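You operate a simulated robot arm through the tools that you are given. There is no shell and no other tool. Be economical: measure what you need, move in short steps, check, and stop when the job is done.

Carry out the task below with a simulated robot arm. There is one attempt and no reset: what you move stays moved.

TASK
Set the red stop at 32 and the black stop at 45 on the rule, and lock both.
Fine: slack each stop knob, slide the stop till its pointer stands at that centimetre line, tighten the knob again.
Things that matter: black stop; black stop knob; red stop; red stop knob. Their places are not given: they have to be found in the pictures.

The check looks at the end state, three seconds after you hand in, the way a careful person would. Anything else that was tipped, shoved, dropped, spilled or broken makes it a failure.

THE ROBOT
A 5-joint arm with a two-finger parallel gripper, fixed in place. Base frame: the origin is at the foot of the arm, x ahead of it, y to its left, z up. Readings come in m, degrees, newtons and seconds.
With the tool pointing down near the work surface it reaches from about 0.24 to 0.68 m from the base axis. Its first joint turns from -66.0 to 66.0 degrees. The tool tilts only in the upright plane through the base axis and itself; it spins freely about its own axis. Payload 2.9 kg.
The TCP is the grasp point between the finger pads, 0.03 m short of the fingertips. In the tool frame z runs along the fingers and y along their closing line. Largest opening 0.11 m; finger width 0.02, thickness 0.01; the body of the gripper, 0.048 by 0.112 m, starts 0.055 m behind the TCP.
Orientation is told as [roll, pitch, yaw] about the base's x, y, z axes, in that order, counted from this pose: with the fingers straight down and closing along the base's y, the tool's x points along the base's -x, its y along +y and its z along -z.

THE INTERFACE
- The arm moves only by the tool nudge_tool. Its argument "series" is one flat list of numbers, 7 for each row, row after row: the shift along the tool's x, y, z in units of 250 mm (1.0 is 250 mm), then the turn, a rotation vector about the tool's x, y, z in units of 90 degrees (1.0 is 90 degrees), then the finger opening in m, from 0 to 0.11. In form: [tx, ty, tz, rx, ry, rz, gripper, tx, ty, tz, rx, ry, rz, gripper, ...]. A call has 1 to 20 rows; each row is the pose to reach, as a shift and turn from the pose commanded when the call began, along the tool's axes at that moment. A call with a number of a shift or a turn outside -1 to 1 is refused whole. Each row takes 0.2 s and may step no farther than 0.05 m and 8.6 degrees from the row before; otherwise, or with a gripper value out of range, the whole call is refused. Where a pose cannot be reached the arm comes as near as it can. A force on the tool above 40 N (or 10 N above the force at the start of the call, whichever is more), or a blocked arm, ends the call early, and 0.2 s more pass. Each finger travels about 0.108 m/s and halts on what it meets, pressing with about 31 N; the grip force reading is that of the motor and also rises with nothing between the fingers. The clock runs only during rows and for 0.2 s after the last one: add rows that repeat a pose to give the fingers time. The reply holds the time, the measured pose of the TCP, the force on the tool along the base axes, the opening and the grip force, in the units named above and with some noise, with the torque about the TCP (base axes, N m) and any sound that the robot's microphone picked up.
- Cameras (640 x 400 px; columns grow to the right, rows downward): "scene" is fixed at [0.0465, -0.4611, 0.6036]; the picture's right is [0.67, -0.74, 0.00], its down [-0.42, -0.38, -0.83] and it looks along [0.61, 0.56, -0.56] (base axes); focal length 309 px, centre (320, 200). "wrist" rides on the gripper at [0.072, 0.017, -0.103] in the tool frame; the picture's right is [-0.23, 0.97, 0.00], its down [-0.76, -0.18, -0.62] and it looks along [-0.61, -0.14, 0.78] (tool axes); focal length 222 px, centre (320, 200).
- camera(camera): a new picture of that camera. No time passes.
- pixel_to_xyz(camera, pixels): for up to 12 pixels [column, row] of the newest picture of that camera ("zoom" is the newest enlarged one), the place [x, y, z] in the base frame of the surface seen there, good to about 0.002 m. No time passes.
- zoom(camera, box): a new picture of the part [left, top, right, bottom] of that camera's present view, enlarged. No time passes.
- sign_off(): hands the job in; it is judged then, once.

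Go step by step. Measure first, check grasps and placings, and put right what went wrong. The budget is 80 turns and 38 pictures, counting those below and the enlarged ones. Unless the task says otherwise, let go and move clear before handing in, and close with one line.

The tools are called after "Emit:" by a JSON object that holds its "method" and its "body". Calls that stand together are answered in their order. nudge_tool: Moves the arm, as the interface text tells. Its arguments: {"type":"object","properties":{"series":{"type":"array","items":{"type":"number"}}},"required":["series"]} The other tools are called the same way: camera (camera) takes a picture; pixel_to_xyz (camera, pixels) gives the place of the surface under pixels of a picture; zoom (camera, box) takes an enlarged picture of a part of a camera's view; sign_off () hands the job in.

At the start:

```text
t: 0.0
tool_pos: [0.3896, -0.0768, 0.4088]
tcp_rot: [0.0, 0.0, 0.0]
ft_force: [0.7, 1.1, 0.9]
ft_torque: [0.02, 0.01, -0.02]
gripper_width: 0.1098
grip_force: 0.1
```

scene: 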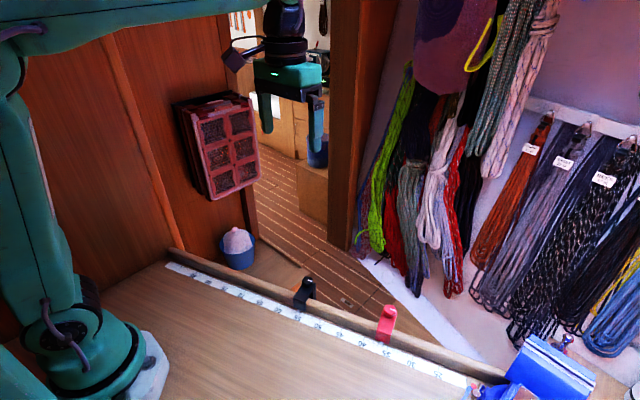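
wrist: 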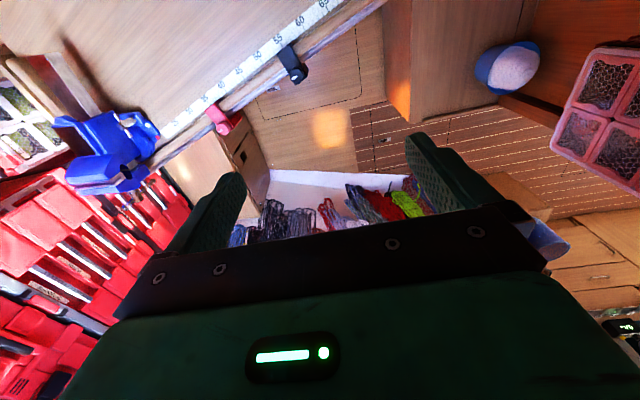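

The scene shows a rule running from about (170,265) to (470,385), with the black stop at (304,290) and the red stop at (386,322). I'll zoom in on both to measure them.

Emit:
{"method": "zoom", "body": {"camera": "scene", "box": [270, 260, 430, 360]}}

Emit:
{"method": "zoom", "body": {"camera": "wrist", "box": [140, 0, 380, 150]}}

Emit:
{"method": "pixel_to_xyz", "body": {"camera": "scene", "pixels": [[304, 290], [309, 280], [298, 304], [386, 322], [390, 308], [381, 338], [175, 265], [465, 383], [250, 285], [350, 320]]}}

```text
4.00 times, centred on (350, 310) of scene
```

zoom: 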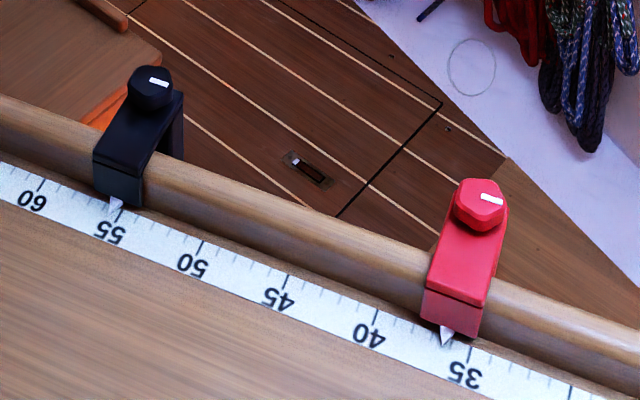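

```text
2.67 times, centred on (260, 75) of wrist
```

zoom: 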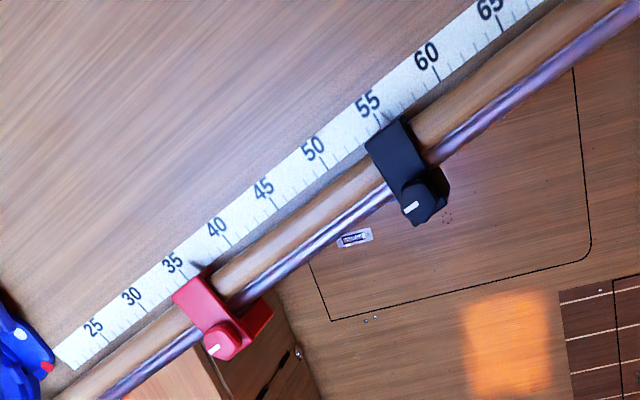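

```text
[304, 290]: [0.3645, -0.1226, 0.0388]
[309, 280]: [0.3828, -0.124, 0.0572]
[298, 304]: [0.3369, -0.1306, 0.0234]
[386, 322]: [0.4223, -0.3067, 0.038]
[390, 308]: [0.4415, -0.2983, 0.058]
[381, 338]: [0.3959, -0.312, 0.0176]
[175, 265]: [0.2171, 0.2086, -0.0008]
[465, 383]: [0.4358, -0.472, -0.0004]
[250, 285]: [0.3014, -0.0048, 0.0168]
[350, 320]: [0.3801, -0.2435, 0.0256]
```

The black pointer reads about 55 and the red about 36.5. Both knobs sit on top and carry a white index mark. I'll zoom in closer to measure the knobs and tick lines.

Emit:
{"method": "zoom", "body": {"camera": "scene", "box": [360, 297, 424, 357]}}

Emit:
{"method": "pixel_to_xyz", "body": {"camera": "scene", "pixels": [[388, 308], [391, 306], [387, 316], [394, 307], [385, 307], [389, 314], [386, 326], [378, 333], [381, 345], [364, 338], [342, 329], [321, 320]]}}

Emit:
{"method": "zoom", "body": {"camera": "scene", "box": [276, 267, 340, 327]}}

Emit:
{"method": "pixel_to_xyz", "body": {"camera": "scene", "pixels": [[307, 281], [308, 278], [311, 281], [304, 281], [307, 285], [300, 300], [312, 284], [314, 295], [299, 311], [305, 290], [295, 302], [296, 296]]}}

```text
6.67 times, centred on (392, 327) of scene
```

zoom: 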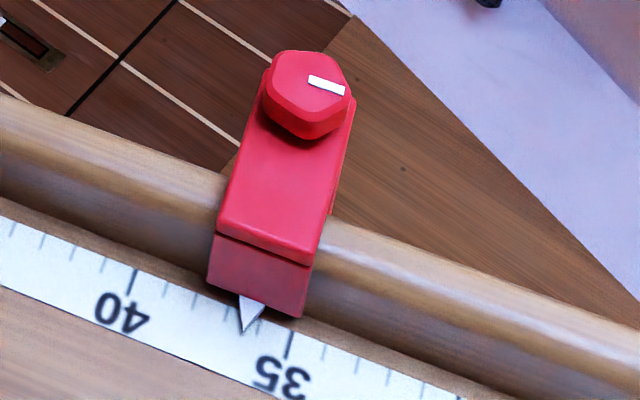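

```text
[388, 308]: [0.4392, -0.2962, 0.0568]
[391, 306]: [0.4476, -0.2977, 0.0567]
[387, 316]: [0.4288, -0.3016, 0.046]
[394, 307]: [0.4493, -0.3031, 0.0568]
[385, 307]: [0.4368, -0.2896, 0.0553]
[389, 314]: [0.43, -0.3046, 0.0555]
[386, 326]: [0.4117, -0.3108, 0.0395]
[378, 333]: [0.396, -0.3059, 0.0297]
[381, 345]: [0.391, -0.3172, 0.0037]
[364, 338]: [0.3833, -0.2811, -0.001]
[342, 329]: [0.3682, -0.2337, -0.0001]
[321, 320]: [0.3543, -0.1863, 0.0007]
```

```text
6.67 times, centred on (308, 297) of scene
```

zoom: 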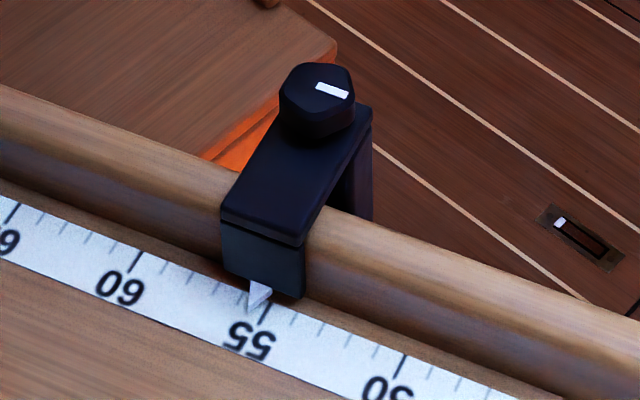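

```text
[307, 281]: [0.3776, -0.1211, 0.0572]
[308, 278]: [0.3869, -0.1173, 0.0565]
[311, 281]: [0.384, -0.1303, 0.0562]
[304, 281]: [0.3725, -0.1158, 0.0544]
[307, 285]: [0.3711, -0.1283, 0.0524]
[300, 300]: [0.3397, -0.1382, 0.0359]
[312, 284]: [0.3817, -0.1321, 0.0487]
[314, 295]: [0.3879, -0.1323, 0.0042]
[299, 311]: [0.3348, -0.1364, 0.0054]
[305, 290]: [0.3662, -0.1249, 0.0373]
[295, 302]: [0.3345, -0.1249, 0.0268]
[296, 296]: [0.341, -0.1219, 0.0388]
```

Knob tops are at about (0.4405,-0.2995,0.057) for red and (0.379,-0.122,0.057) for black. The 40 line is at (0.3833,-0.2811), and numbers fall along the direction (0.30,-0.95). I'll move above the red knob to look closely.

Emit:
{"method": "nudge_tool", "body": {"series": [-0.0255, -0.1115, 0.1245, 0, 0, 0, 0.05, -0.051, -0.223, 0.249, 0, 0, 0, 0.05, -0.0765, -0.3345, 0.3735, 0, 0, 0, 0.05, -0.102, -0.446, 0.498, 0, 0, 0, 0.05, -0.1275, -0.5575, 0.6225, 0, 0, 0, 0.05, -0.153, -0.669, 0.747, 0, 0, 0, 0.05, -0.1785, -0.7805, 0.8715, 0, 0, 0, 0.05, -0.204, -0.892, 0.996, 0, 0, 0, 0.05, -0.204, -0.892, 0.996, 0, 0, 0, 0.05]}}

Emit:
{"method": "camera", "body": {"camera": "wrist"}}

Emit:
{"method": "camera", "body": {"camera": "scene"}}

```text
t: 2.0
tool_pos: [0.4397, -0.3, 0.161]
tcp_rot: [0.0, 0.1, 0.0]
ft_force: [0.4, 0.5, -0.3]
ft_torque: [0.02, 0.01, 0.02]
gripper_width: 0.0502
grip_force: 0.0
```

```text
31 pictures are left
```

wrist: 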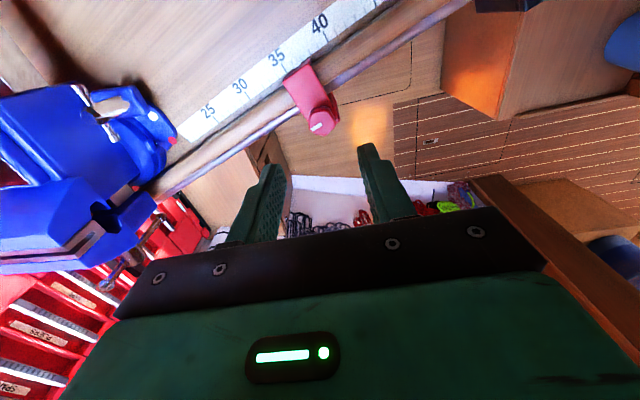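

```text
30 pictures are left
```

scene: 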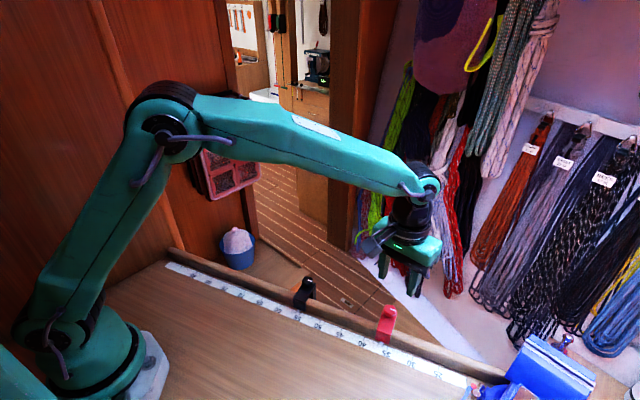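

The wrist view shows the red knob at (321,122) and a blue vise to the left at (100,150). I'll zoom in on the knob and measure the vise height.

Emit:
{"method": "zoom", "body": {"camera": "wrist", "box": [272, 75, 368, 135]}}

Emit:
{"method": "pixel_to_xyz", "body": {"camera": "wrist", "pixels": [[320, 127], [315, 118], [333, 117], [328, 131], [312, 130], [321, 113], [155, 115], [110, 105], [60, 110], [130, 195], [60, 190], [110, 285]]}}

```text
6.67 times, centred on (320, 105) of wrist
```

zoom: 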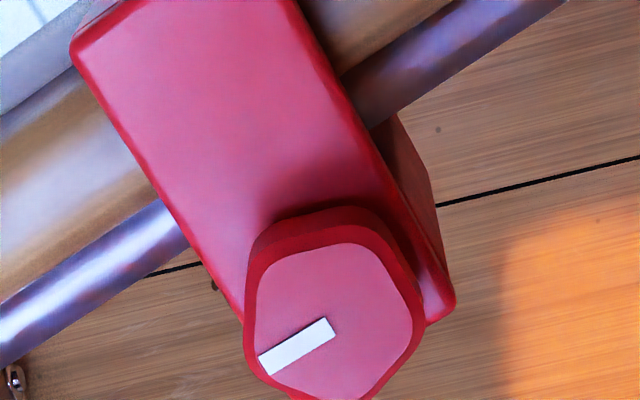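

```text
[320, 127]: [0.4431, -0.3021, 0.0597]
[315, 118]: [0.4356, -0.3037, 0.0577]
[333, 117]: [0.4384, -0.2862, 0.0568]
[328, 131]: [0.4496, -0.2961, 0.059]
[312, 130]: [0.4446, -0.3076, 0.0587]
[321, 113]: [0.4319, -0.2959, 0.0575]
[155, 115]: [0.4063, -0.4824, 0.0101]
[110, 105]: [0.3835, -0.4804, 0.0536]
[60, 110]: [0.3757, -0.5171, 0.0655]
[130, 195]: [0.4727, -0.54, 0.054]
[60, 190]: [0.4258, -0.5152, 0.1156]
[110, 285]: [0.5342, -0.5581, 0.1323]
```

The knob top is centred near (0.441,-0.2985,0.058) and the stop's body top is at about 0.039. The vise at y<-0.48 is clear of the gripper. I'll align the fingers along the rail (-17.8° about tool z) and descend so the tips sit at 0.045.

Emit:
{"method": "nudge_tool", "body": {"series": [-0.003, 0.003, 0.05, 0, 0, -0.07, 0.05, -0.005, 0.006, 0.1, 0, 0, -0.14, 0.05, -0.005, 0.006, 0.16, 0, 0, -0.198, 0.05, -0.005, 0.006, 0.22, 0, 0, -0.198, 0.05, -0.005, 0.006, 0.28, 0, 0, -0.198, 0.05, -0.005, 0.006, 0.32, 0, 0, -0.198, 0.05, -0.005, 0.006, 0.344, 0, 0, -0.198, 0.05, -0.005, 0.006, 0.344, 0, 0, -0.198, 0.05]}}

Emit:
{"method": "zoom", "body": {"camera": "scene", "box": [340, 260, 436, 350]}}

```text
t: 3.8
tool_pos: [0.4418, -0.2987, 0.0743]
tcp_rot: [0.0, 0.0, 17.8]
ft_force: [0.2, 0.2, 0.9]
ft_torque: [-0.02, -0.01, -0.02]
gripper_width: 0.0502
grip_force: 0.1
```

```text
4.44 times, centred on (388, 305) of scene
```

zoom: 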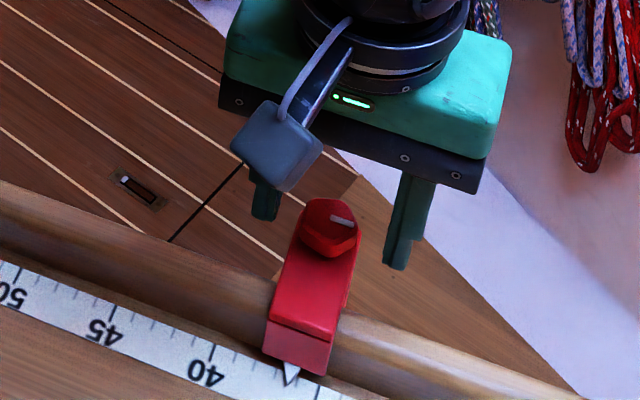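

The fingers straddle the knob, so I'll close on it.

Emit:
{"method": "nudge_tool", "body": {"series": [0, 0, 0, 0, 0, 0, 0.03, 0, 0, 0, 0, 0, 0, 0.01, 0, 0, 0, 0, 0, 0, 0.01, 0, 0, 0, 0, 0, 0, 0.01]}}

Emit:
{"method": "zoom", "body": {"camera": "scene", "box": [340, 260, 436, 350]}}

```text
t: 4.8
tool_pos: [0.4409, -0.2993, 0.0751]
tcp_rot: [0.1, -0.1, 17.8]
ft_force: [-0.5, -1.0, -2.5]
ft_torque: [0.24, 0.12, 0.02]
gripper_width: 0.0245
grip_force: 44.7
```

```text
4.44 times, centred on (388, 305) of scene
```

zoom: 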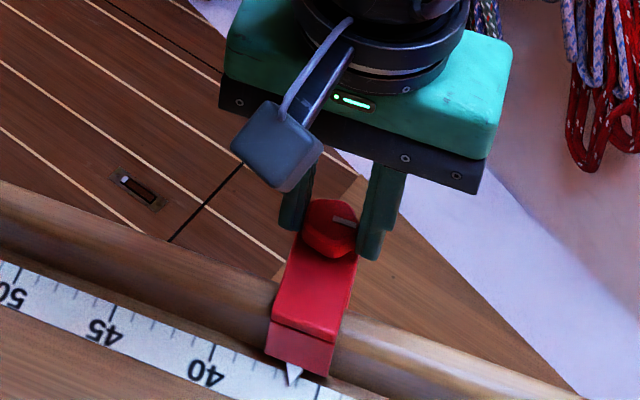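

The knob is gripped at 24.5 mm. I'll turn it counter-clockwise (negative rz) by 32° and watch the torque.

Emit:
{"method": "nudge_tool", "body": {"series": [0, 0, 0, 0, 0, -0.07, 0.01, 0, 0, 0, 0, 0, -0.14, 0.01, 0, 0, 0, 0, 0, -0.21, 0.01, 0, 0, 0, 0, 0, -0.28, 0.01, 0, 0, 0, 0, 0, -0.35, 0.01]}}

Emit:
{"method": "zoom", "body": {"camera": "scene", "box": [340, 260, 436, 350]}}

```text
t: 6.0
tool_pos: [0.4417, -0.2986, 0.0752]
tcp_rot: [-0.1, 0.1, 49.6]
ft_force: [12.6, 4.3, -8.0]
ft_torque: [0.38, 0.07, 0.0]
gripper_width: 0.0243
grip_force: 44.9
```

```text
4.44 times, centred on (388, 305) of scene
```

zoom: 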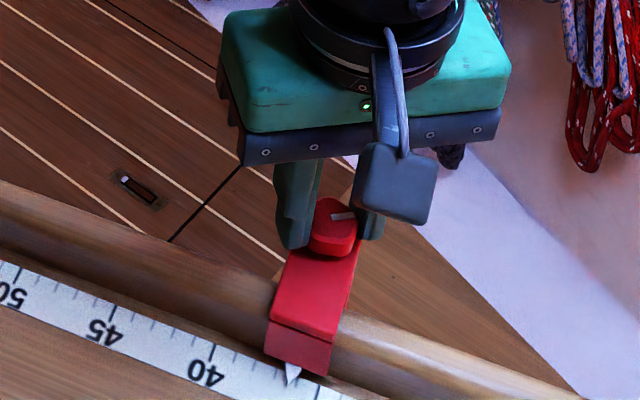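

The mark seems to have turned with the fingers and the torque about z is near zero. I'll continue counter-clockwise.

Emit:
{"method": "nudge_tool", "body": {"series": [0, 0, 0, 0, 0, -0.08, 0.01, 0, 0, 0, 0, 0, -0.16, 0.01, 0, 0, 0, 0, 0, -0.24, 0.01, 0, 0, 0, 0, 0, -0.32, 0.01, 0, 0, 0, 0, 0, -0.4, 0.01, 0, 0, 0, 0, 0, -0.48, 0.01, 0, 0, 0, 0, 0, -0.56, 0.01, 0, 0, 0, 0, 0, -0.64, 0.01]}}

Emit:
{"method": "zoom", "body": {"camera": "scene", "box": [340, 260, 436, 350]}}

```text
t: 7.8
tool_pos: [0.4395, -0.2986, 0.0742]
tcp_rot: [0.2, -0.2, 106.9]
ft_force: [-2.4, 0.3, -20.5]
ft_torque: [0.06, -0.3, -0.01]
gripper_width: 0.0244
grip_force: 45.1
```

```text
4.44 times, centred on (388, 305) of scene
```

zoom: 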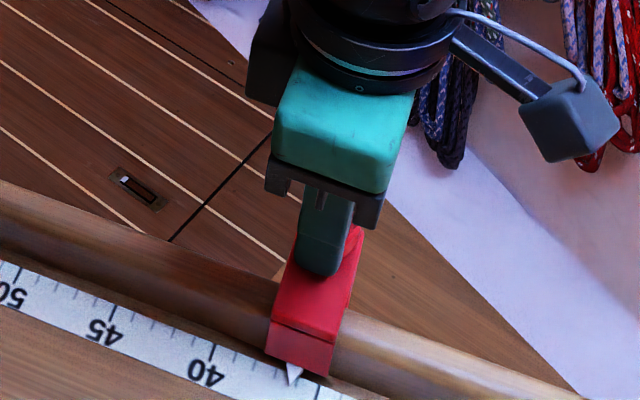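

The knob is now 89° round and the vertical force has risen to -20 N, so it may be rising on its thread. I'll test with a short 6 mm slide along the rail towards lower numbers, which is tool +x.

Emit:
{"method": "nudge_tool", "body": {"series": [0.008, 0, 0, 0, 0, 0, 0.01, 0.016, 0, 0, 0, 0, 0, 0.01, 0.024, 0, 0, 0, 0, 0, 0.01]}}

Emit:
{"method": "zoom", "body": {"camera": "scene", "box": [340, 260, 436, 350]}}

```text
t: 8.6
tool_pos: [0.4414, -0.3056, 0.0736]
tcp_rot: [0.2, -0.3, 106.8]
ft_force: [-11.8, -4.3, -14.5]
ft_torque: [0.46, 0.15, -0.01]
gripper_width: 0.0245
grip_force: 45.2
```

```text
4.44 times, centred on (388, 305) of scene
```

zoom: 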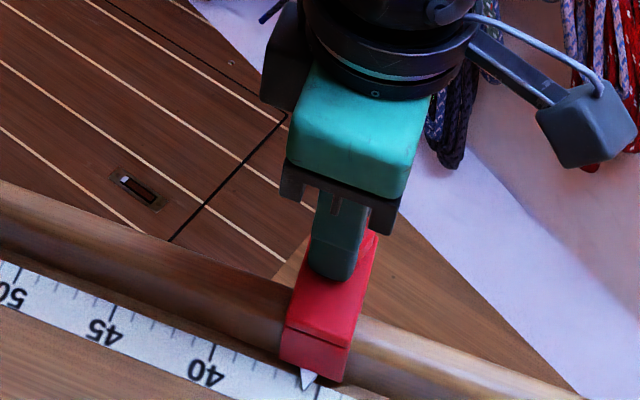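

The stop slides freely and the pointer moved about 6 mm. I'll continue another 32 mm, following a line slightly corrected to the rail direction.

Emit:
{"method": "nudge_tool", "body": {"series": [0.022, 0, 0, 0, 0, 0, 0.01, 0.044, 0, 0, 0, 0, 0, 0.01, 0.066, -0.001, 0, 0, 0, 0, 0.01, 0.088, -0.001, 0, 0, 0, 0, 0.01, 0.11, -0.001, 0, 0, 0, 0, 0.01, 0.128, -0.001, 0, 0, 0, 0, 0.01]}}

Emit:
{"method": "zoom", "body": {"camera": "scene", "box": [370, 320, 434, 380]}}

```text
t: 10.0
tool_pos: [0.4511, -0.3354, 0.0749]
tcp_rot: [0.0, -0.1, 106.8]
ft_force: [-20.6, -5.7, -4.0]
ft_torque: [0.38, 0.45, -0.04]
gripper_width: 0.0245
grip_force: 45.2
```

```text
6.67 times, centred on (402, 350) of scene
```

zoom: 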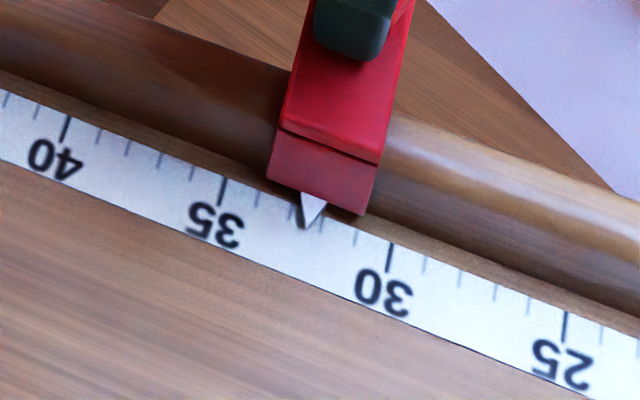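

The pointer tip at (308,230) reads about 32.4, between 35 (222,190) and 30 (389,258). I'll take a tighter zoom and measure it.

Emit:
{"method": "zoom", "body": {"camera": "scene", "box": [402, 345, 434, 365]}}

Emit:
{"method": "zoom", "body": {"camera": "scene", "box": [396, 341, 428, 361]}}

```text
16.00 times, centred on (418, 355) of scene
```

zoom: 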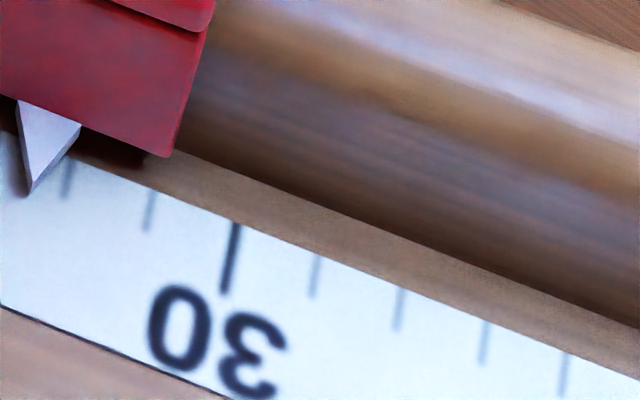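

```text
16.00 times, centred on (412, 351) of scene
```

zoom: 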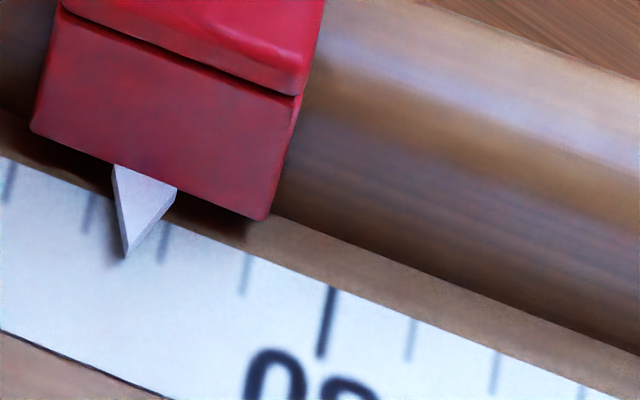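

The tick lines at 32 (164,243) and 33 (87,213) put the tip (127,255) at 32.4. I'll move 4 mm more, with a small sideways relief following the force.

Emit:
{"method": "nudge_tool", "body": {"series": [0.008, 0.001, 0, 0, 0, 0, 0.01, 0.016, 0.002, 0, 0, 0, 0, 0.01, 0.016, 0.002, 0, 0, 0, 0, 0.01]}}

Emit:
{"method": "zoom", "body": {"camera": "scene", "box": [396, 341, 428, 361]}}

```text
t: 10.8
tool_pos: [0.4526, -0.3374, 0.0744]
tcp_rot: [0.0, 0.0, 106.9]
ft_force: [-20.6, -7.1, -3.2]
ft_torque: [0.11, 0.35, 0.02]
gripper_width: 0.0246
grip_force: 44.9
```

```text
16.00 times, centred on (412, 351) of scene
```

zoom: 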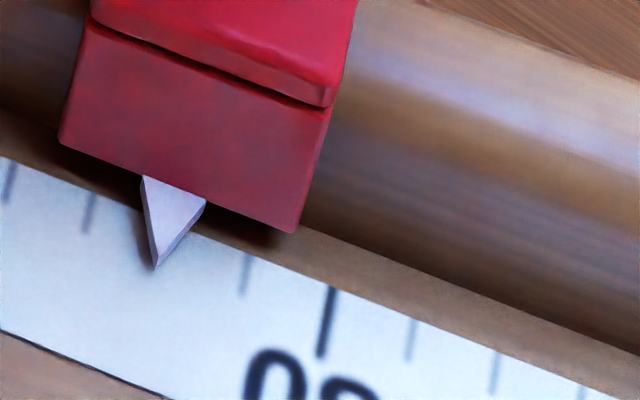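

The tip (157,266) now stands on the 32 line. I'll tighten with a clockwise turn back of 89°.

Emit:
{"method": "nudge_tool", "body": {"series": [0, 0, 0, 0, 0, 0.09, 0.01, 0, 0, 0, 0, 0, 0.18, 0.01, 0, 0, 0, 0, 0, 0.27, 0.01, 0, 0, 0, 0, 0, 0.36, 0.01, 0, 0, 0, 0, 0, 0.45, 0.01, 0, 0, 0, 0, 0, 0.54, 0.01, 0, 0, 0, 0, 0, 0.63, 0.01, 0, 0, 0, 0, 0, 0.72, 0.01, 0, 0, 0, 0, 0, 0.81, 0.01, 0, 0, 0, 0, 0, 0.9, 0.01, 0, 0, 0, 0, 0, 0.99, 0.01]}}

Emit:
{"method": "zoom", "body": {"camera": "scene", "box": [380, 311, 444, 371]}}

```text
t: 13.2
tool_pos: [0.4541, -0.3377, 0.0743]
tcp_rot: [-0.1, -0.1, 17.8]
ft_force: [23.5, 7.1, -20.1]
ft_torque: [0.51, -0.4, -0.02]
gripper_width: 0.0245
grip_force: 44.6
```

```text
6.67 times, centred on (412, 341) of scene
```

zoom: 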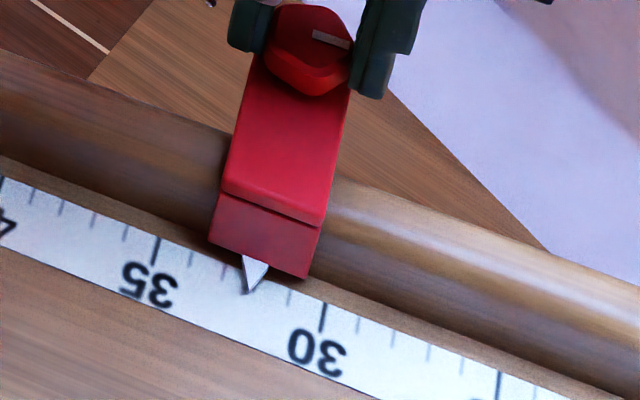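

The mark is back where it started, but the pointer may have shifted slightly. I'll check it with a tight zoom and turn 6° further to feel the torque.

Emit:
{"method": "nudge_tool", "body": {"series": [0, 0, 0, 0, 0, 0.035, 0.01, 0, 0, 0, 0, 0, 0.07, 0.01]}}

Emit:
{"method": "zoom", "body": {"camera": "scene", "box": [396, 341, 428, 361]}}

```text
t: 13.8
tool_pos: [0.4535, -0.3383, 0.0749]
tcp_rot: [0.1, 0.0, 11.4]
ft_force: [17.1, 6.1, -14.1]
ft_torque: [0.49, -0.43, 0.12]
gripper_width: 0.0242
grip_force: 44.9
```

```text
16.00 times, centred on (412, 351) of scene
```

zoom: 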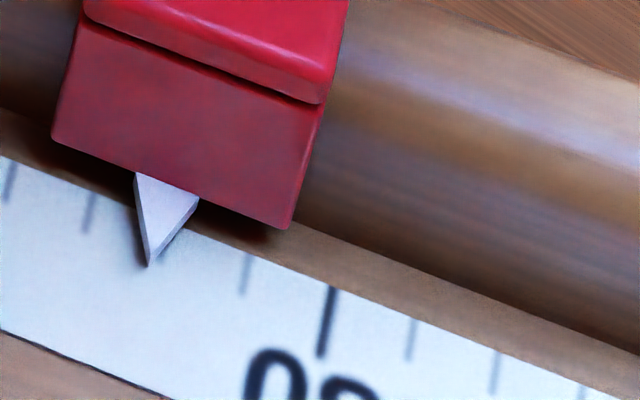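

The tip (149,266) reads about 32.1, so it drifted 1 mm while tightening. I'll slack the knob, shift 1.2 mm further and tighten again in one sequence.

Emit:
{"method": "nudge_tool", "body": {"series": [0, 0, 0, 0, 0, -0.09, 0.01, 0, 0, 0, 0, 0, -0.18, 0.01, 0, 0, 0, 0, 0, -0.27, 0.01, 0, 0, 0, 0, 0, -0.36, 0.01, 0, 0, 0, 0, 0, -0.45, 0.01, 0, 0, 0, 0, 0, -0.54, 0.01, 0, 0, 0, 0, 0, -0.63, 0.01, 0, 0, 0, 0, 0, -0.72, 0.01, 0, 0, 0, 0, 0, -0.81, 0.01, -0.0005, -0.0048, 0, 0, 0, -0.81, 0.01, -0.0005, -0.0048, 0, 0, 0, -0.72, 0.01, -0.0005, -0.0048, 0, 0, 0, -0.63, 0.01, -0.0005, -0.0048, 0, 0, 0, -0.54, 0.01, -0.0005, -0.0048, 0, 0, 0, -0.45, 0.01, -0.0005, -0.0048, 0, 0, 0, -0.36, 0.01, -0.0005, -0.0048, 0, 0, 0, -0.27, 0.01, -0.0005, -0.0048, 0, 0, 0, -0.18, 0.01, -0.0005, -0.0048, 0, 0, 0, -0.09, 0.01, -0.0005, -0.0048, 0, 0, 0, 0, 0.01]}}

Emit:
{"method": "zoom", "body": {"camera": "scene", "box": [396, 341, 428, 361]}}

```text
t: 17.8
tool_pos: [0.4529, -0.3401, 0.0752]
tcp_rot: [0.0, -0.1, 11.4]
ft_force: [12.9, 4.7, -2.8]
ft_torque: [0.42, -0.16, -0.03]
gripper_width: 0.0245
grip_force: 44.7
```

```text
16.00 times, centred on (412, 351) of scene
```

zoom: 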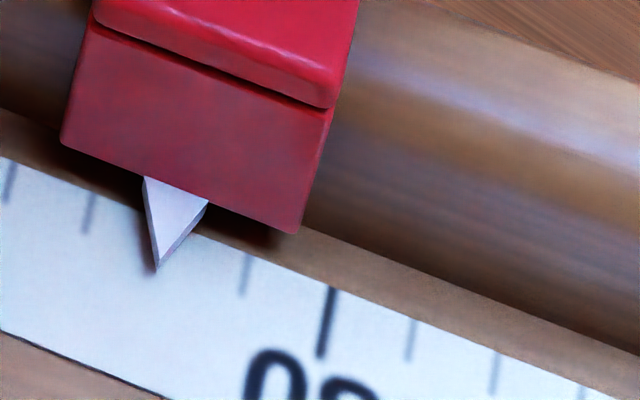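

The tip (158,269) is on the 32 line. I'll turn clockwise further to find where the torque rises.

Emit:
{"method": "nudge_tool", "body": {"series": [0, 0, 0, 0, 0, 0.08, 0.01, 0, 0, 0, 0, 0, 0.16, 0.01, 0, 0, 0, 0, 0, 0.24, 0.01]}}

Emit:
{"method": "zoom", "body": {"camera": "scene", "box": [380, 306, 444, 366]}}

```text
t: 18.6
tool_pos: [0.4534, -0.3394, 0.0756]
tcp_rot: [0.0, -0.1, -10.1]
ft_force: [-1.1, 0.5, 1.0]
ft_torque: [-0.34, -0.11, 0.57]
gripper_width: 0.0247
grip_force: 45.4
```

```text
6.67 times, centred on (412, 336) of scene
```

zoom: 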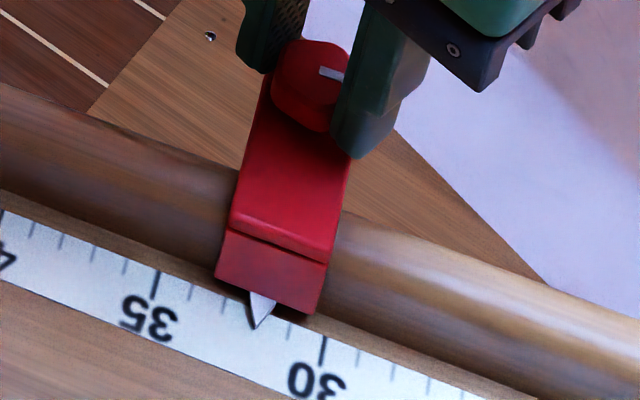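

The torque rose to 0.57 N·m, so the knob is at its tight stop. I'll release, rise, and check.

Emit:
{"method": "nudge_tool", "body": {"series": [0, 0, 0, 0, 0, 0, 0.03, 0, 0, 0, 0, 0, 0, 0.05, 0, 0, 0, 0, 0, 0, 0.05, 0, 0, -0.1, 0, 0, 0, 0.05, 0, 0, -0.25, 0, 0, 0, 0.05, 0, 0, -0.4, 0, 0, 0, 0.05]}}

Emit:
{"method": "zoom", "body": {"camera": "scene", "box": [396, 341, 428, 361]}}

Emit:
{"method": "zoom", "body": {"camera": "scene", "box": [380, 306, 444, 366]}}

```text
t: 20.0
tool_pos: [0.4541, -0.3395, 0.1769]
tcp_rot: [0.0, 0.0, -10.1]
ft_force: [-0.1, 0.0, 0.6]
ft_torque: [0.01, -0.01, -0.02]
gripper_width: 0.0499
grip_force: 0.1
```

```text
16.00 times, centred on (412, 351) of scene
```

zoom: 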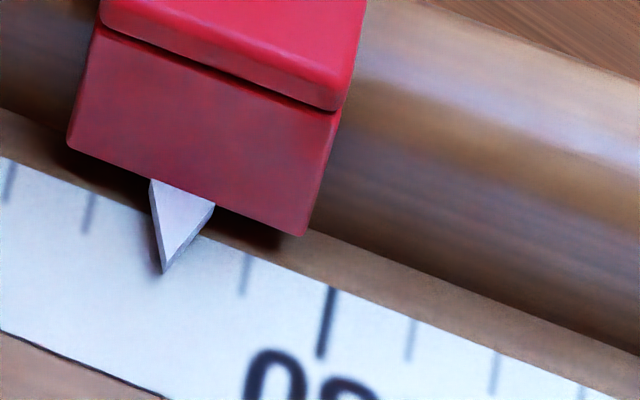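

```text
6.67 times, centred on (412, 336) of scene
```

zoom: 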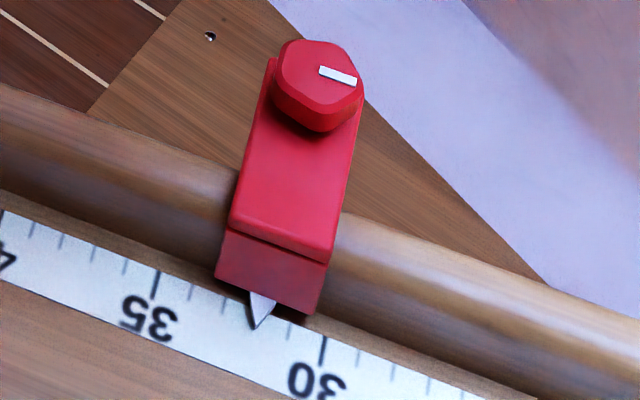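

The red knob mark is unchanged and the tip (164,273) reads about 31.95. I'll check that from the wrist camera's angle.

Emit:
{"method": "zoom", "body": {"camera": "wrist", "box": [240, 20, 368, 100]}}

```text
5.00 times, centred on (304, 60) of wrist
```

zoom: 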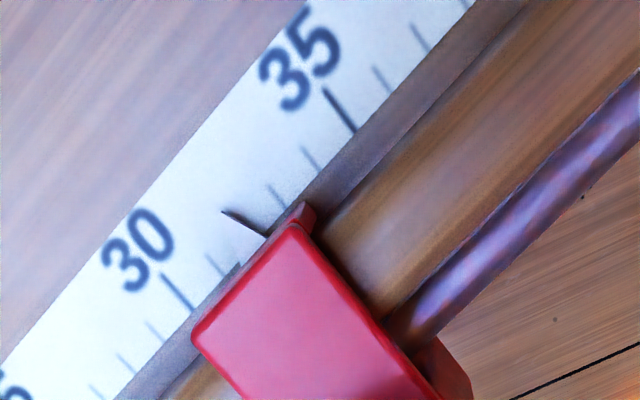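

Both views agree on about 31.93, less than a millimetre off. I'll do the black stop now and go above its knob with the fingers along the rail.

Emit:
{"method": "nudge_tool", "body": {"series": [0.075, 0.134, 0, 0, 0, -0.052, 0.05, 0.149, 0.268, 0, 0, 0, -0.103, 0.05, 0.224, 0.402, 0, 0, 0, -0.155, 0.05, 0.299, 0.536, 0, 0, 0, -0.207, 0.05, 0.373, 0.67, 0, 0, 0, -0.258, 0.05, 0.448, 0.804, 0, 0, 0, -0.31, 0.05, 0.448, 0.804, 0.06, 0, 0, -0.31, 0.05, 0.448, 0.804, 0.06, 0, 0, -0.31, 0.05]}}

Emit:
{"method": "zoom", "body": {"camera": "wrist", "box": [240, 40, 400, 140]}}

Emit:
{"method": "pixel_to_xyz", "body": {"camera": "zoom", "pixels": [[320, 340], [300, 320], [340, 320], [320, 360], [300, 360], [340, 300], [280, 340], [360, 340]]}}

```text
t: 21.8
tool_pos: [0.378, -0.1227, 0.1587]
tcp_rot: [0.0, 0.1, 17.8]
ft_force: [-0.7, 0.7, 0.8]
ft_torque: [0.0, -0.01, -0.01]
gripper_width: 0.0501
grip_force: 0.1
```

```text
4.00 times, centred on (320, 90) of wrist
```

zoom: 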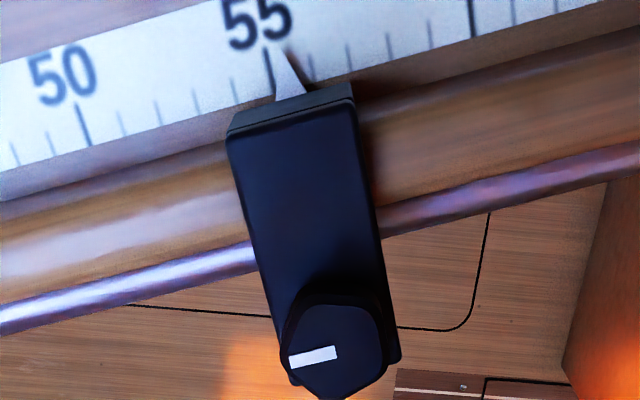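

```text
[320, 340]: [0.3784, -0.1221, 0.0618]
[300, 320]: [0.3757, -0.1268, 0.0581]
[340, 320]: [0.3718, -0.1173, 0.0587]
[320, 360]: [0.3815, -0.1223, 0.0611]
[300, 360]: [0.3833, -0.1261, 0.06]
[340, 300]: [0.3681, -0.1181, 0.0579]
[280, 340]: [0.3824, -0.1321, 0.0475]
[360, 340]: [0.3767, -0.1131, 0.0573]
```

The black knob top is centred at zoom (335,350), about (0.379,-0.119,0.059). I'll descend with a small correction and close on it.

Emit:
{"method": "nudge_tool", "body": {"series": [-0.007, 0.008, 0.08, 0, 0, 0, 0.05, -0.007, 0.008, 0.16, 0, 0, 0, 0.05, -0.007, 0.008, 0.24, 0, 0, 0, 0.05, -0.007, 0.008, 0.3, 0, 0, 0, 0.05, -0.007, 0.008, 0.336, 0, 0, 0, 0.05, -0.007, 0.008, 0.336, 0, 0, 0, 0.05, -0.007, 0.008, 0.336, 0, 0, 0, 0.03, -0.007, 0.008, 0.336, 0, 0, 0, 0.01, -0.007, 0.008, 0.336, 0, 0, 0, 0.01, -0.007, 0.008, 0.336, 0, 0, 0, 0.01]}}

Emit:
{"method": "zoom", "body": {"camera": "scene", "box": [260, 245, 340, 320]}}

```text
t: 24.0
tool_pos: [0.3792, -0.1195, 0.0757]
tcp_rot: [0.0, 0.2, 17.7]
ft_force: [-3.4, -1.6, -4.7]
ft_torque: [-0.35, -0.03, 0.04]
gripper_width: 0.0244
grip_force: 45.2
```

```text
5.33 times, centred on (300, 282) of scene
```

zoom: 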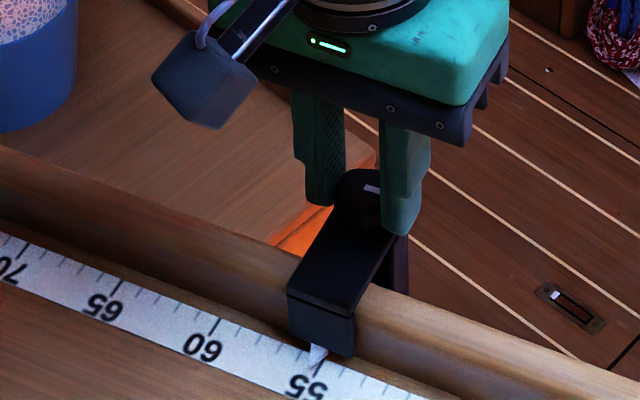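

The black knob is gripped at 24.4 mm. I'll slack it counter-clockwise by 89°, as with the red one.

Emit:
{"method": "nudge_tool", "body": {"series": [0, 0, 0, 0, 0, -0.09, 0.01, 0, 0, 0, 0, 0, -0.18, 0.01, 0, 0, 0, 0, 0, -0.27, 0.01, 0, 0, 0, 0, 0, -0.36, 0.01, 0, 0, 0, 0, 0, -0.45, 0.01, 0, 0, 0, 0, 0, -0.54, 0.01, 0, 0, 0, 0, 0, -0.63, 0.01, 0, 0, 0, 0, 0, -0.72, 0.01, 0, 0, 0, 0, 0, -0.81, 0.01, 0, 0, 0, 0, 0, -0.9, 0.01, 0, 0, 0, 0, 0, -0.99, 0.01]}}

```text
t: 26.2
tool_pos: [0.3802, -0.1178, 0.0751]
tcp_rot: [-0.1, 0.1, 98.6]
ft_force: [2.0, 0.6, -2.0]
ft_torque: [-0.01, 0.24, 0.01]
gripper_width: 0.0246
grip_force: 45.5
stopped in row 11: the force on the tool passed its limit at 40 N (the readings are from after the stop); the commanded pose is now the measured one
```

The last row stopped on force after 81° of turn, and now the forces are near zero. I'll slide about 90 mm along the rail in small rows.

Emit:
{"method": "nudge_tool", "body": {"series": [0.0237, -0.0036, 0, 0, 0, 0, 0.01, 0.0475, -0.0072, 0, 0, 0, 0, 0.01, 0.0712, -0.0108, 0, 0, 0, 0, 0.01, 0.0949, -0.0144, 0, 0, 0, 0, 0.01, 0.1187, -0.018, 0, 0, 0, 0, 0.01, 0.1424, -0.0216, 0, 0, 0, 0, 0.01, 0.1661, -0.0252, 0, 0, 0, 0, 0.01, 0.1899, -0.0288, 0, 0, 0, 0, 0.01, 0.2136, -0.0324, 0, 0, 0, 0, 0.01, 0.2373, -0.036, 0, 0, 0, 0, 0.01, 0.2611, -0.0396, 0, 0, 0, 0, 0.01, 0.2848, -0.0432, 0, 0, 0, 0, 0.01, 0.3085, -0.0468, 0, 0, 0, 0, 0.01, 0.3323, -0.0504, 0, 0, 0, 0, 0.01, 0.356, -0.054, 0, 0, 0, 0, 0.01]}}

Emit:
{"method": "zoom", "body": {"camera": "scene", "box": [304, 275, 384, 350]}}

```text
t: 28.1
tool_pos: [0.3946, -0.1667, 0.0765]
tcp_rot: [-0.2, 0.1, 98.7]
ft_force: [2.7, 0.3, -1.1]
ft_torque: [-0.03, 0.21, 0.01]
gripper_width: 0.0245
grip_force: 45.0
stopped in row 9: the force on the tool passed its limit at 41 N (the readings are from after the stop); the commanded pose is now the measured one
```

```text
5.33 times, centred on (344, 312) of scene
```

zoom: 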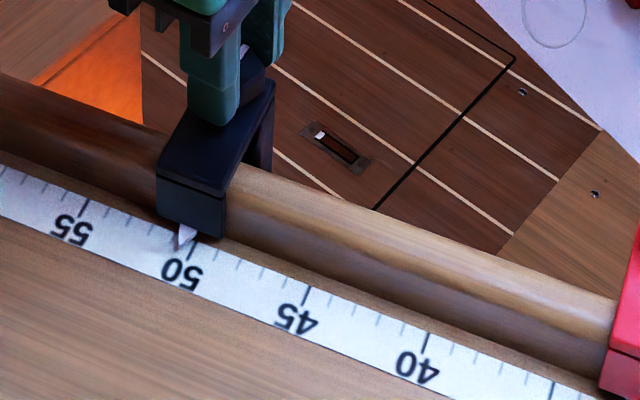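

The stop slid to about 50.2 before side force built up, and that load is now relieved. I'll continue in two shorter legs, 25 mm first.

Emit:
{"method": "nudge_tool", "body": {"series": [0.0198, -0.0028, 0, 0, 0, 0, 0.01, 0.0396, -0.0057, 0, 0, 0, 0, 0.01, 0.0594, -0.0086, 0, 0, 0, 0, 0.01, 0.0792, -0.0114, 0, 0, 0, 0, 0.01, 0.099, -0.0143, 0, 0, 0, 0, 0.01]}}

```text
t: 29.3
tool_pos: [0.4026, -0.1907, 0.0753]
tcp_rot: [-0.5, 0.4, 98.7]
ft_force: [29.3, 9.4, -20.4]
ft_torque: [0.44, -0.27, -0.02]
gripper_width: 0.0246
grip_force: 45.0
```

A side force of +30 N has built up. I'll test a 1 mm shift towards +n to learn its sign.

Emit:
{"method": "nudge_tool", "body": {"series": [-0.0006, -0.004, 0, 0, 0, 0, 0.01]}}

```text
t: 29.7
tool_pos: [0.4039, -0.1916, 0.076]
tcp_rot: [-0.3, 0.2, 98.7]
ft_force: [17.8, 4.7, -15.8]
ft_torque: [-0.74, -0.4, -0.06]
gripper_width: 0.0245
grip_force: 44.6
```

Following the force relieves it at about 12 N per mm. I'll continue 20 mm with more +n relief and 1 mm down.

Emit:
{"method": "nudge_tool", "body": {"series": [-0.0007, -0.0048, 0.003, 0, 0, 0, 0.01, 0.019, -0.008, 0.003, 0, 0, 0, 0.01, 0.0388, -0.0112, 0.003, 0, 0, 0, 0.01, 0.0585, -0.0144, 0.003, 0, 0, 0, 0.01, 0.0783, -0.0176, 0.003, 0, 0, 0, 0.01]}}

Emit:
{"method": "zoom", "body": {"camera": "scene", "box": [323, 315, 355, 335]}}

```text
t: 30.9
tool_pos: [0.4098, -0.2104, 0.0763]
tcp_rot: [-0.1, 0.1, 98.6]
ft_force: [-16.2, -4.1, 25.9]
ft_torque: [0.27, 0.86, 0.01]
gripper_width: 0.0244
grip_force: 44.7
```

```text
16.00 times, centred on (339, 325) of scene
```

zoom: 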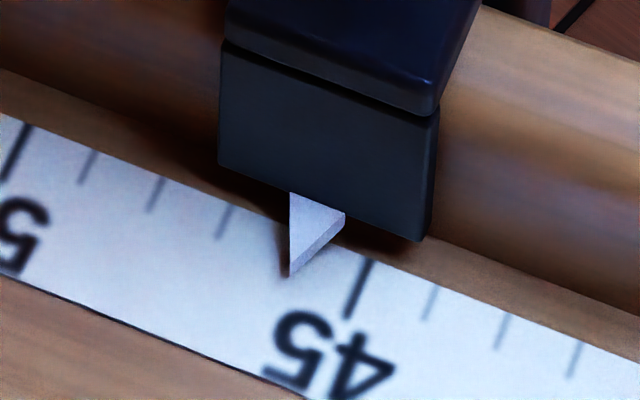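

The tip (290,275) reads about 45.85. I'll move 8 mm more, with small relief against the side and vertical forces.

Emit:
{"method": "nudge_tool", "body": {"series": [0.011, 0.001, -0.003, 0, 0, 0, 0.01, 0.022, 0, -0.004, 0, 0, 0, 0.01, 0.0325, -0.001, -0.004, 0, 0, 0, 0.01, 0.0325, -0.001, -0.004, 0, 0, 0, 0.01]}}

Emit:
{"method": "zoom", "body": {"camera": "scene", "box": [323, 315, 355, 335]}}

Emit:
{"method": "pixel_to_xyz", "body": {"camera": "zoom", "pixels": [[346, 290], [340, 275], [350, 260], [346, 318], [217, 238], [424, 320], [200, 270], [480, 370], [345, 285]]}}

```text
t: 31.9
tool_pos: [0.4118, -0.2171, 0.0753]
tcp_rot: [-0.1, 0.1, 98.7]
ft_force: [-10.8, -4.4, 7.4]
ft_torque: [-0.13, 0.6, 0.02]
gripper_width: 0.0245
grip_force: 45.1
```

```text
16.00 times, centred on (339, 325) of scene
```

zoom: 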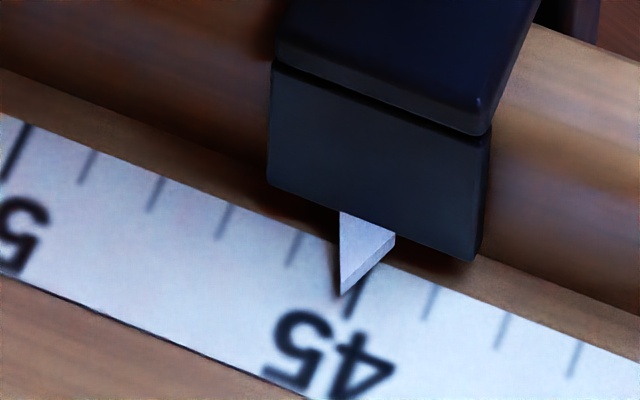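

```text
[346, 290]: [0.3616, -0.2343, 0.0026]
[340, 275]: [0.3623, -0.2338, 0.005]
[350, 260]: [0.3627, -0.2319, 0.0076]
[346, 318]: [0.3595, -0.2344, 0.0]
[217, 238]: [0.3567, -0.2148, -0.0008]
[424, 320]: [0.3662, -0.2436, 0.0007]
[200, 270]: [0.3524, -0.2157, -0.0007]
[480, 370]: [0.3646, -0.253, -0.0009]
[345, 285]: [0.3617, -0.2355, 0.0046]
```

The tip (341,297) reads about 45.1 allowing for its 2 mm height. I'll shift 0.8 mm more and tighten clockwise.

Emit:
{"method": "nudge_tool", "body": {"series": [0.0034, 0, 0, 0, 0, 0, 0.01, 0.0034, 0, 0, 0, 0, 0.09, 0.01, 0.0034, 0, 0, 0, 0, 0.18, 0.01, 0.0034, 0, 0, 0, 0, 0.27, 0.01, 0.0034, 0, 0, 0, 0, 0.36, 0.01, 0.0034, 0, 0, 0, 0, 0.45, 0.01, 0.0034, 0, 0, 0, 0, 0.54, 0.01, 0.0034, 0, 0, 0, 0, 0.63, 0.01, 0.0034, 0, 0, 0, 0, 0.72, 0.01, 0.0034, 0, 0, 0, 0, 0.81, 0.01, 0.0034, 0, 0, 0, 0, 0.9, 0.01, 0.0034, 0, 0, 0, 0, 0.973, 0.01]}}

Emit:
{"method": "zoom", "body": {"camera": "scene", "box": [323, 315, 355, 335]}}

```text
t: 34.5
tool_pos: [0.4125, -0.2171, 0.0751]
tcp_rot: [-0.1, -0.1, 11.0]
ft_force: [-17.2, -5.3, -8.0]
ft_torque: [0.14, 0.74, 0.14]
gripper_width: 0.0245
grip_force: 44.9
```

```text
16.00 times, centred on (339, 325) of scene
```

zoom: 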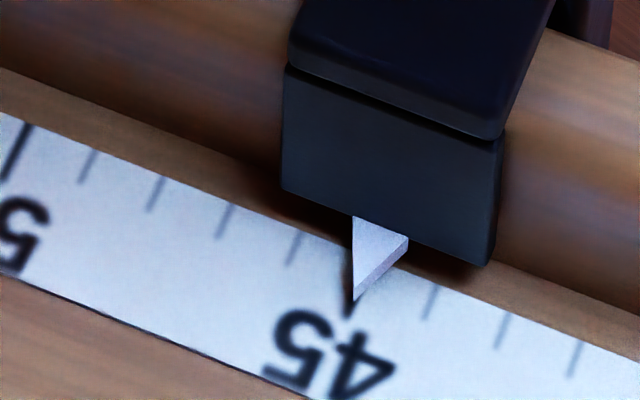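

The tip (353,301) reads about 44.95. I'll bias back 1 mm and turn the last bit clockwise to the stop.

Emit:
{"method": "nudge_tool", "body": {"series": [0.0004, 0.004, 0, 0, 0, 0, 0.01, 0.0004, 0.004, 0, 0, 0, 0.08, 0.01, 0.0004, 0.004, 0, 0, 0, 0.16, 0.01, 0.0004, 0.004, 0, 0, 0, 0.23, 0.01]}}

Emit:
{"method": "zoom", "body": {"camera": "scene", "box": [323, 315, 355, 335]}}

```text
t: 35.5
tool_pos: [0.4139, -0.2178, 0.076]
tcp_rot: [-0.2, -0.4, -9.6]
ft_force: [5.3, 3.1, -9.7]
ft_torque: [0.36, 0.18, 0.49]
gripper_width: 0.025
grip_force: 44.9
```

```text
16.00 times, centred on (339, 325) of scene
```

zoom: 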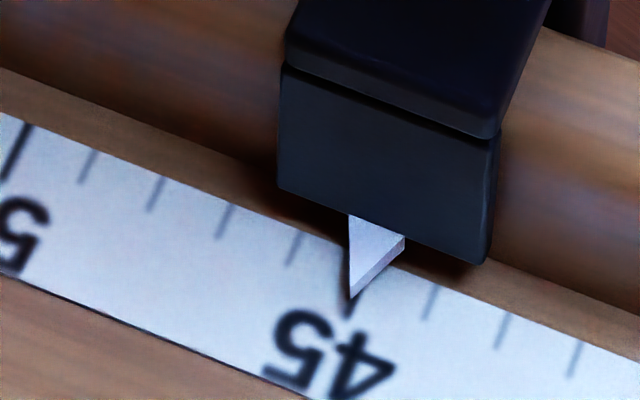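

The knob is tight at 0.49 N·m and the tip (350,300) stands on the 45 line. I'll release, rise and verify.

Emit:
{"method": "nudge_tool", "body": {"series": [0, 0, 0, 0, 0, 0, 0.03, 0, 0, 0, 0, 0, 0, 0.05, 0, 0, 0, 0, 0, 0, 0.05, 0, 0, -0.1, 0, 0, 0, 0.05, 0, 0, -0.25, 0, 0, 0, 0.05, 0, 0, -0.4, 0, 0, 0, 0.05]}}

Emit:
{"method": "zoom", "body": {"camera": "scene", "box": [310, 280, 420, 360]}}

Emit:
{"method": "zoom", "body": {"camera": "wrist", "box": [240, 20, 368, 100]}}

```text
t: 36.9
tool_pos: [0.4138, -0.2158, 0.1775]
tcp_rot: [-0.1, -0.3, -9.6]
ft_force: [0.5, -0.9, -0.4]
ft_torque: [-0.01, 0.01, -0.05]
gripper_width: 0.0498
grip_force: 0.0
```

```text
5.00 times, centred on (365, 320) of scene
```

zoom: 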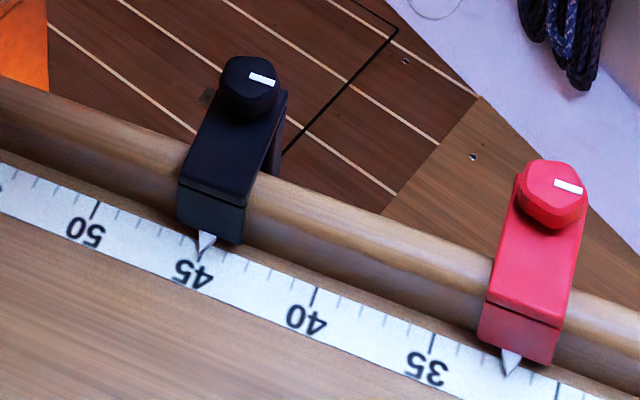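

```text
5.00 times, centred on (304, 60) of wrist
```

zoom: 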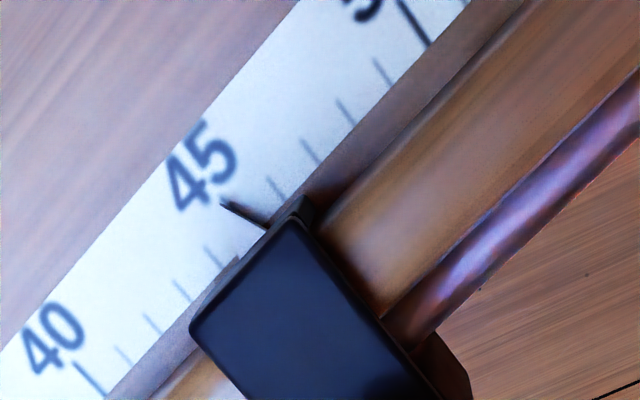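

Both knobs are at their tight stops and the marks are back at the locked orientation. The black pointer reads about 44.9–45.0 and the red about 31.9–32.0. The gripper is open and clear above, so I'll hand in.

Emit:
{"method": "sign_off", "body": {}}

```text
The job is handed in.
```

I set the red stop at 32 and the black stop at 45, each within about 1 mm by the camera views, locked both knobs and moved the gripper clear.
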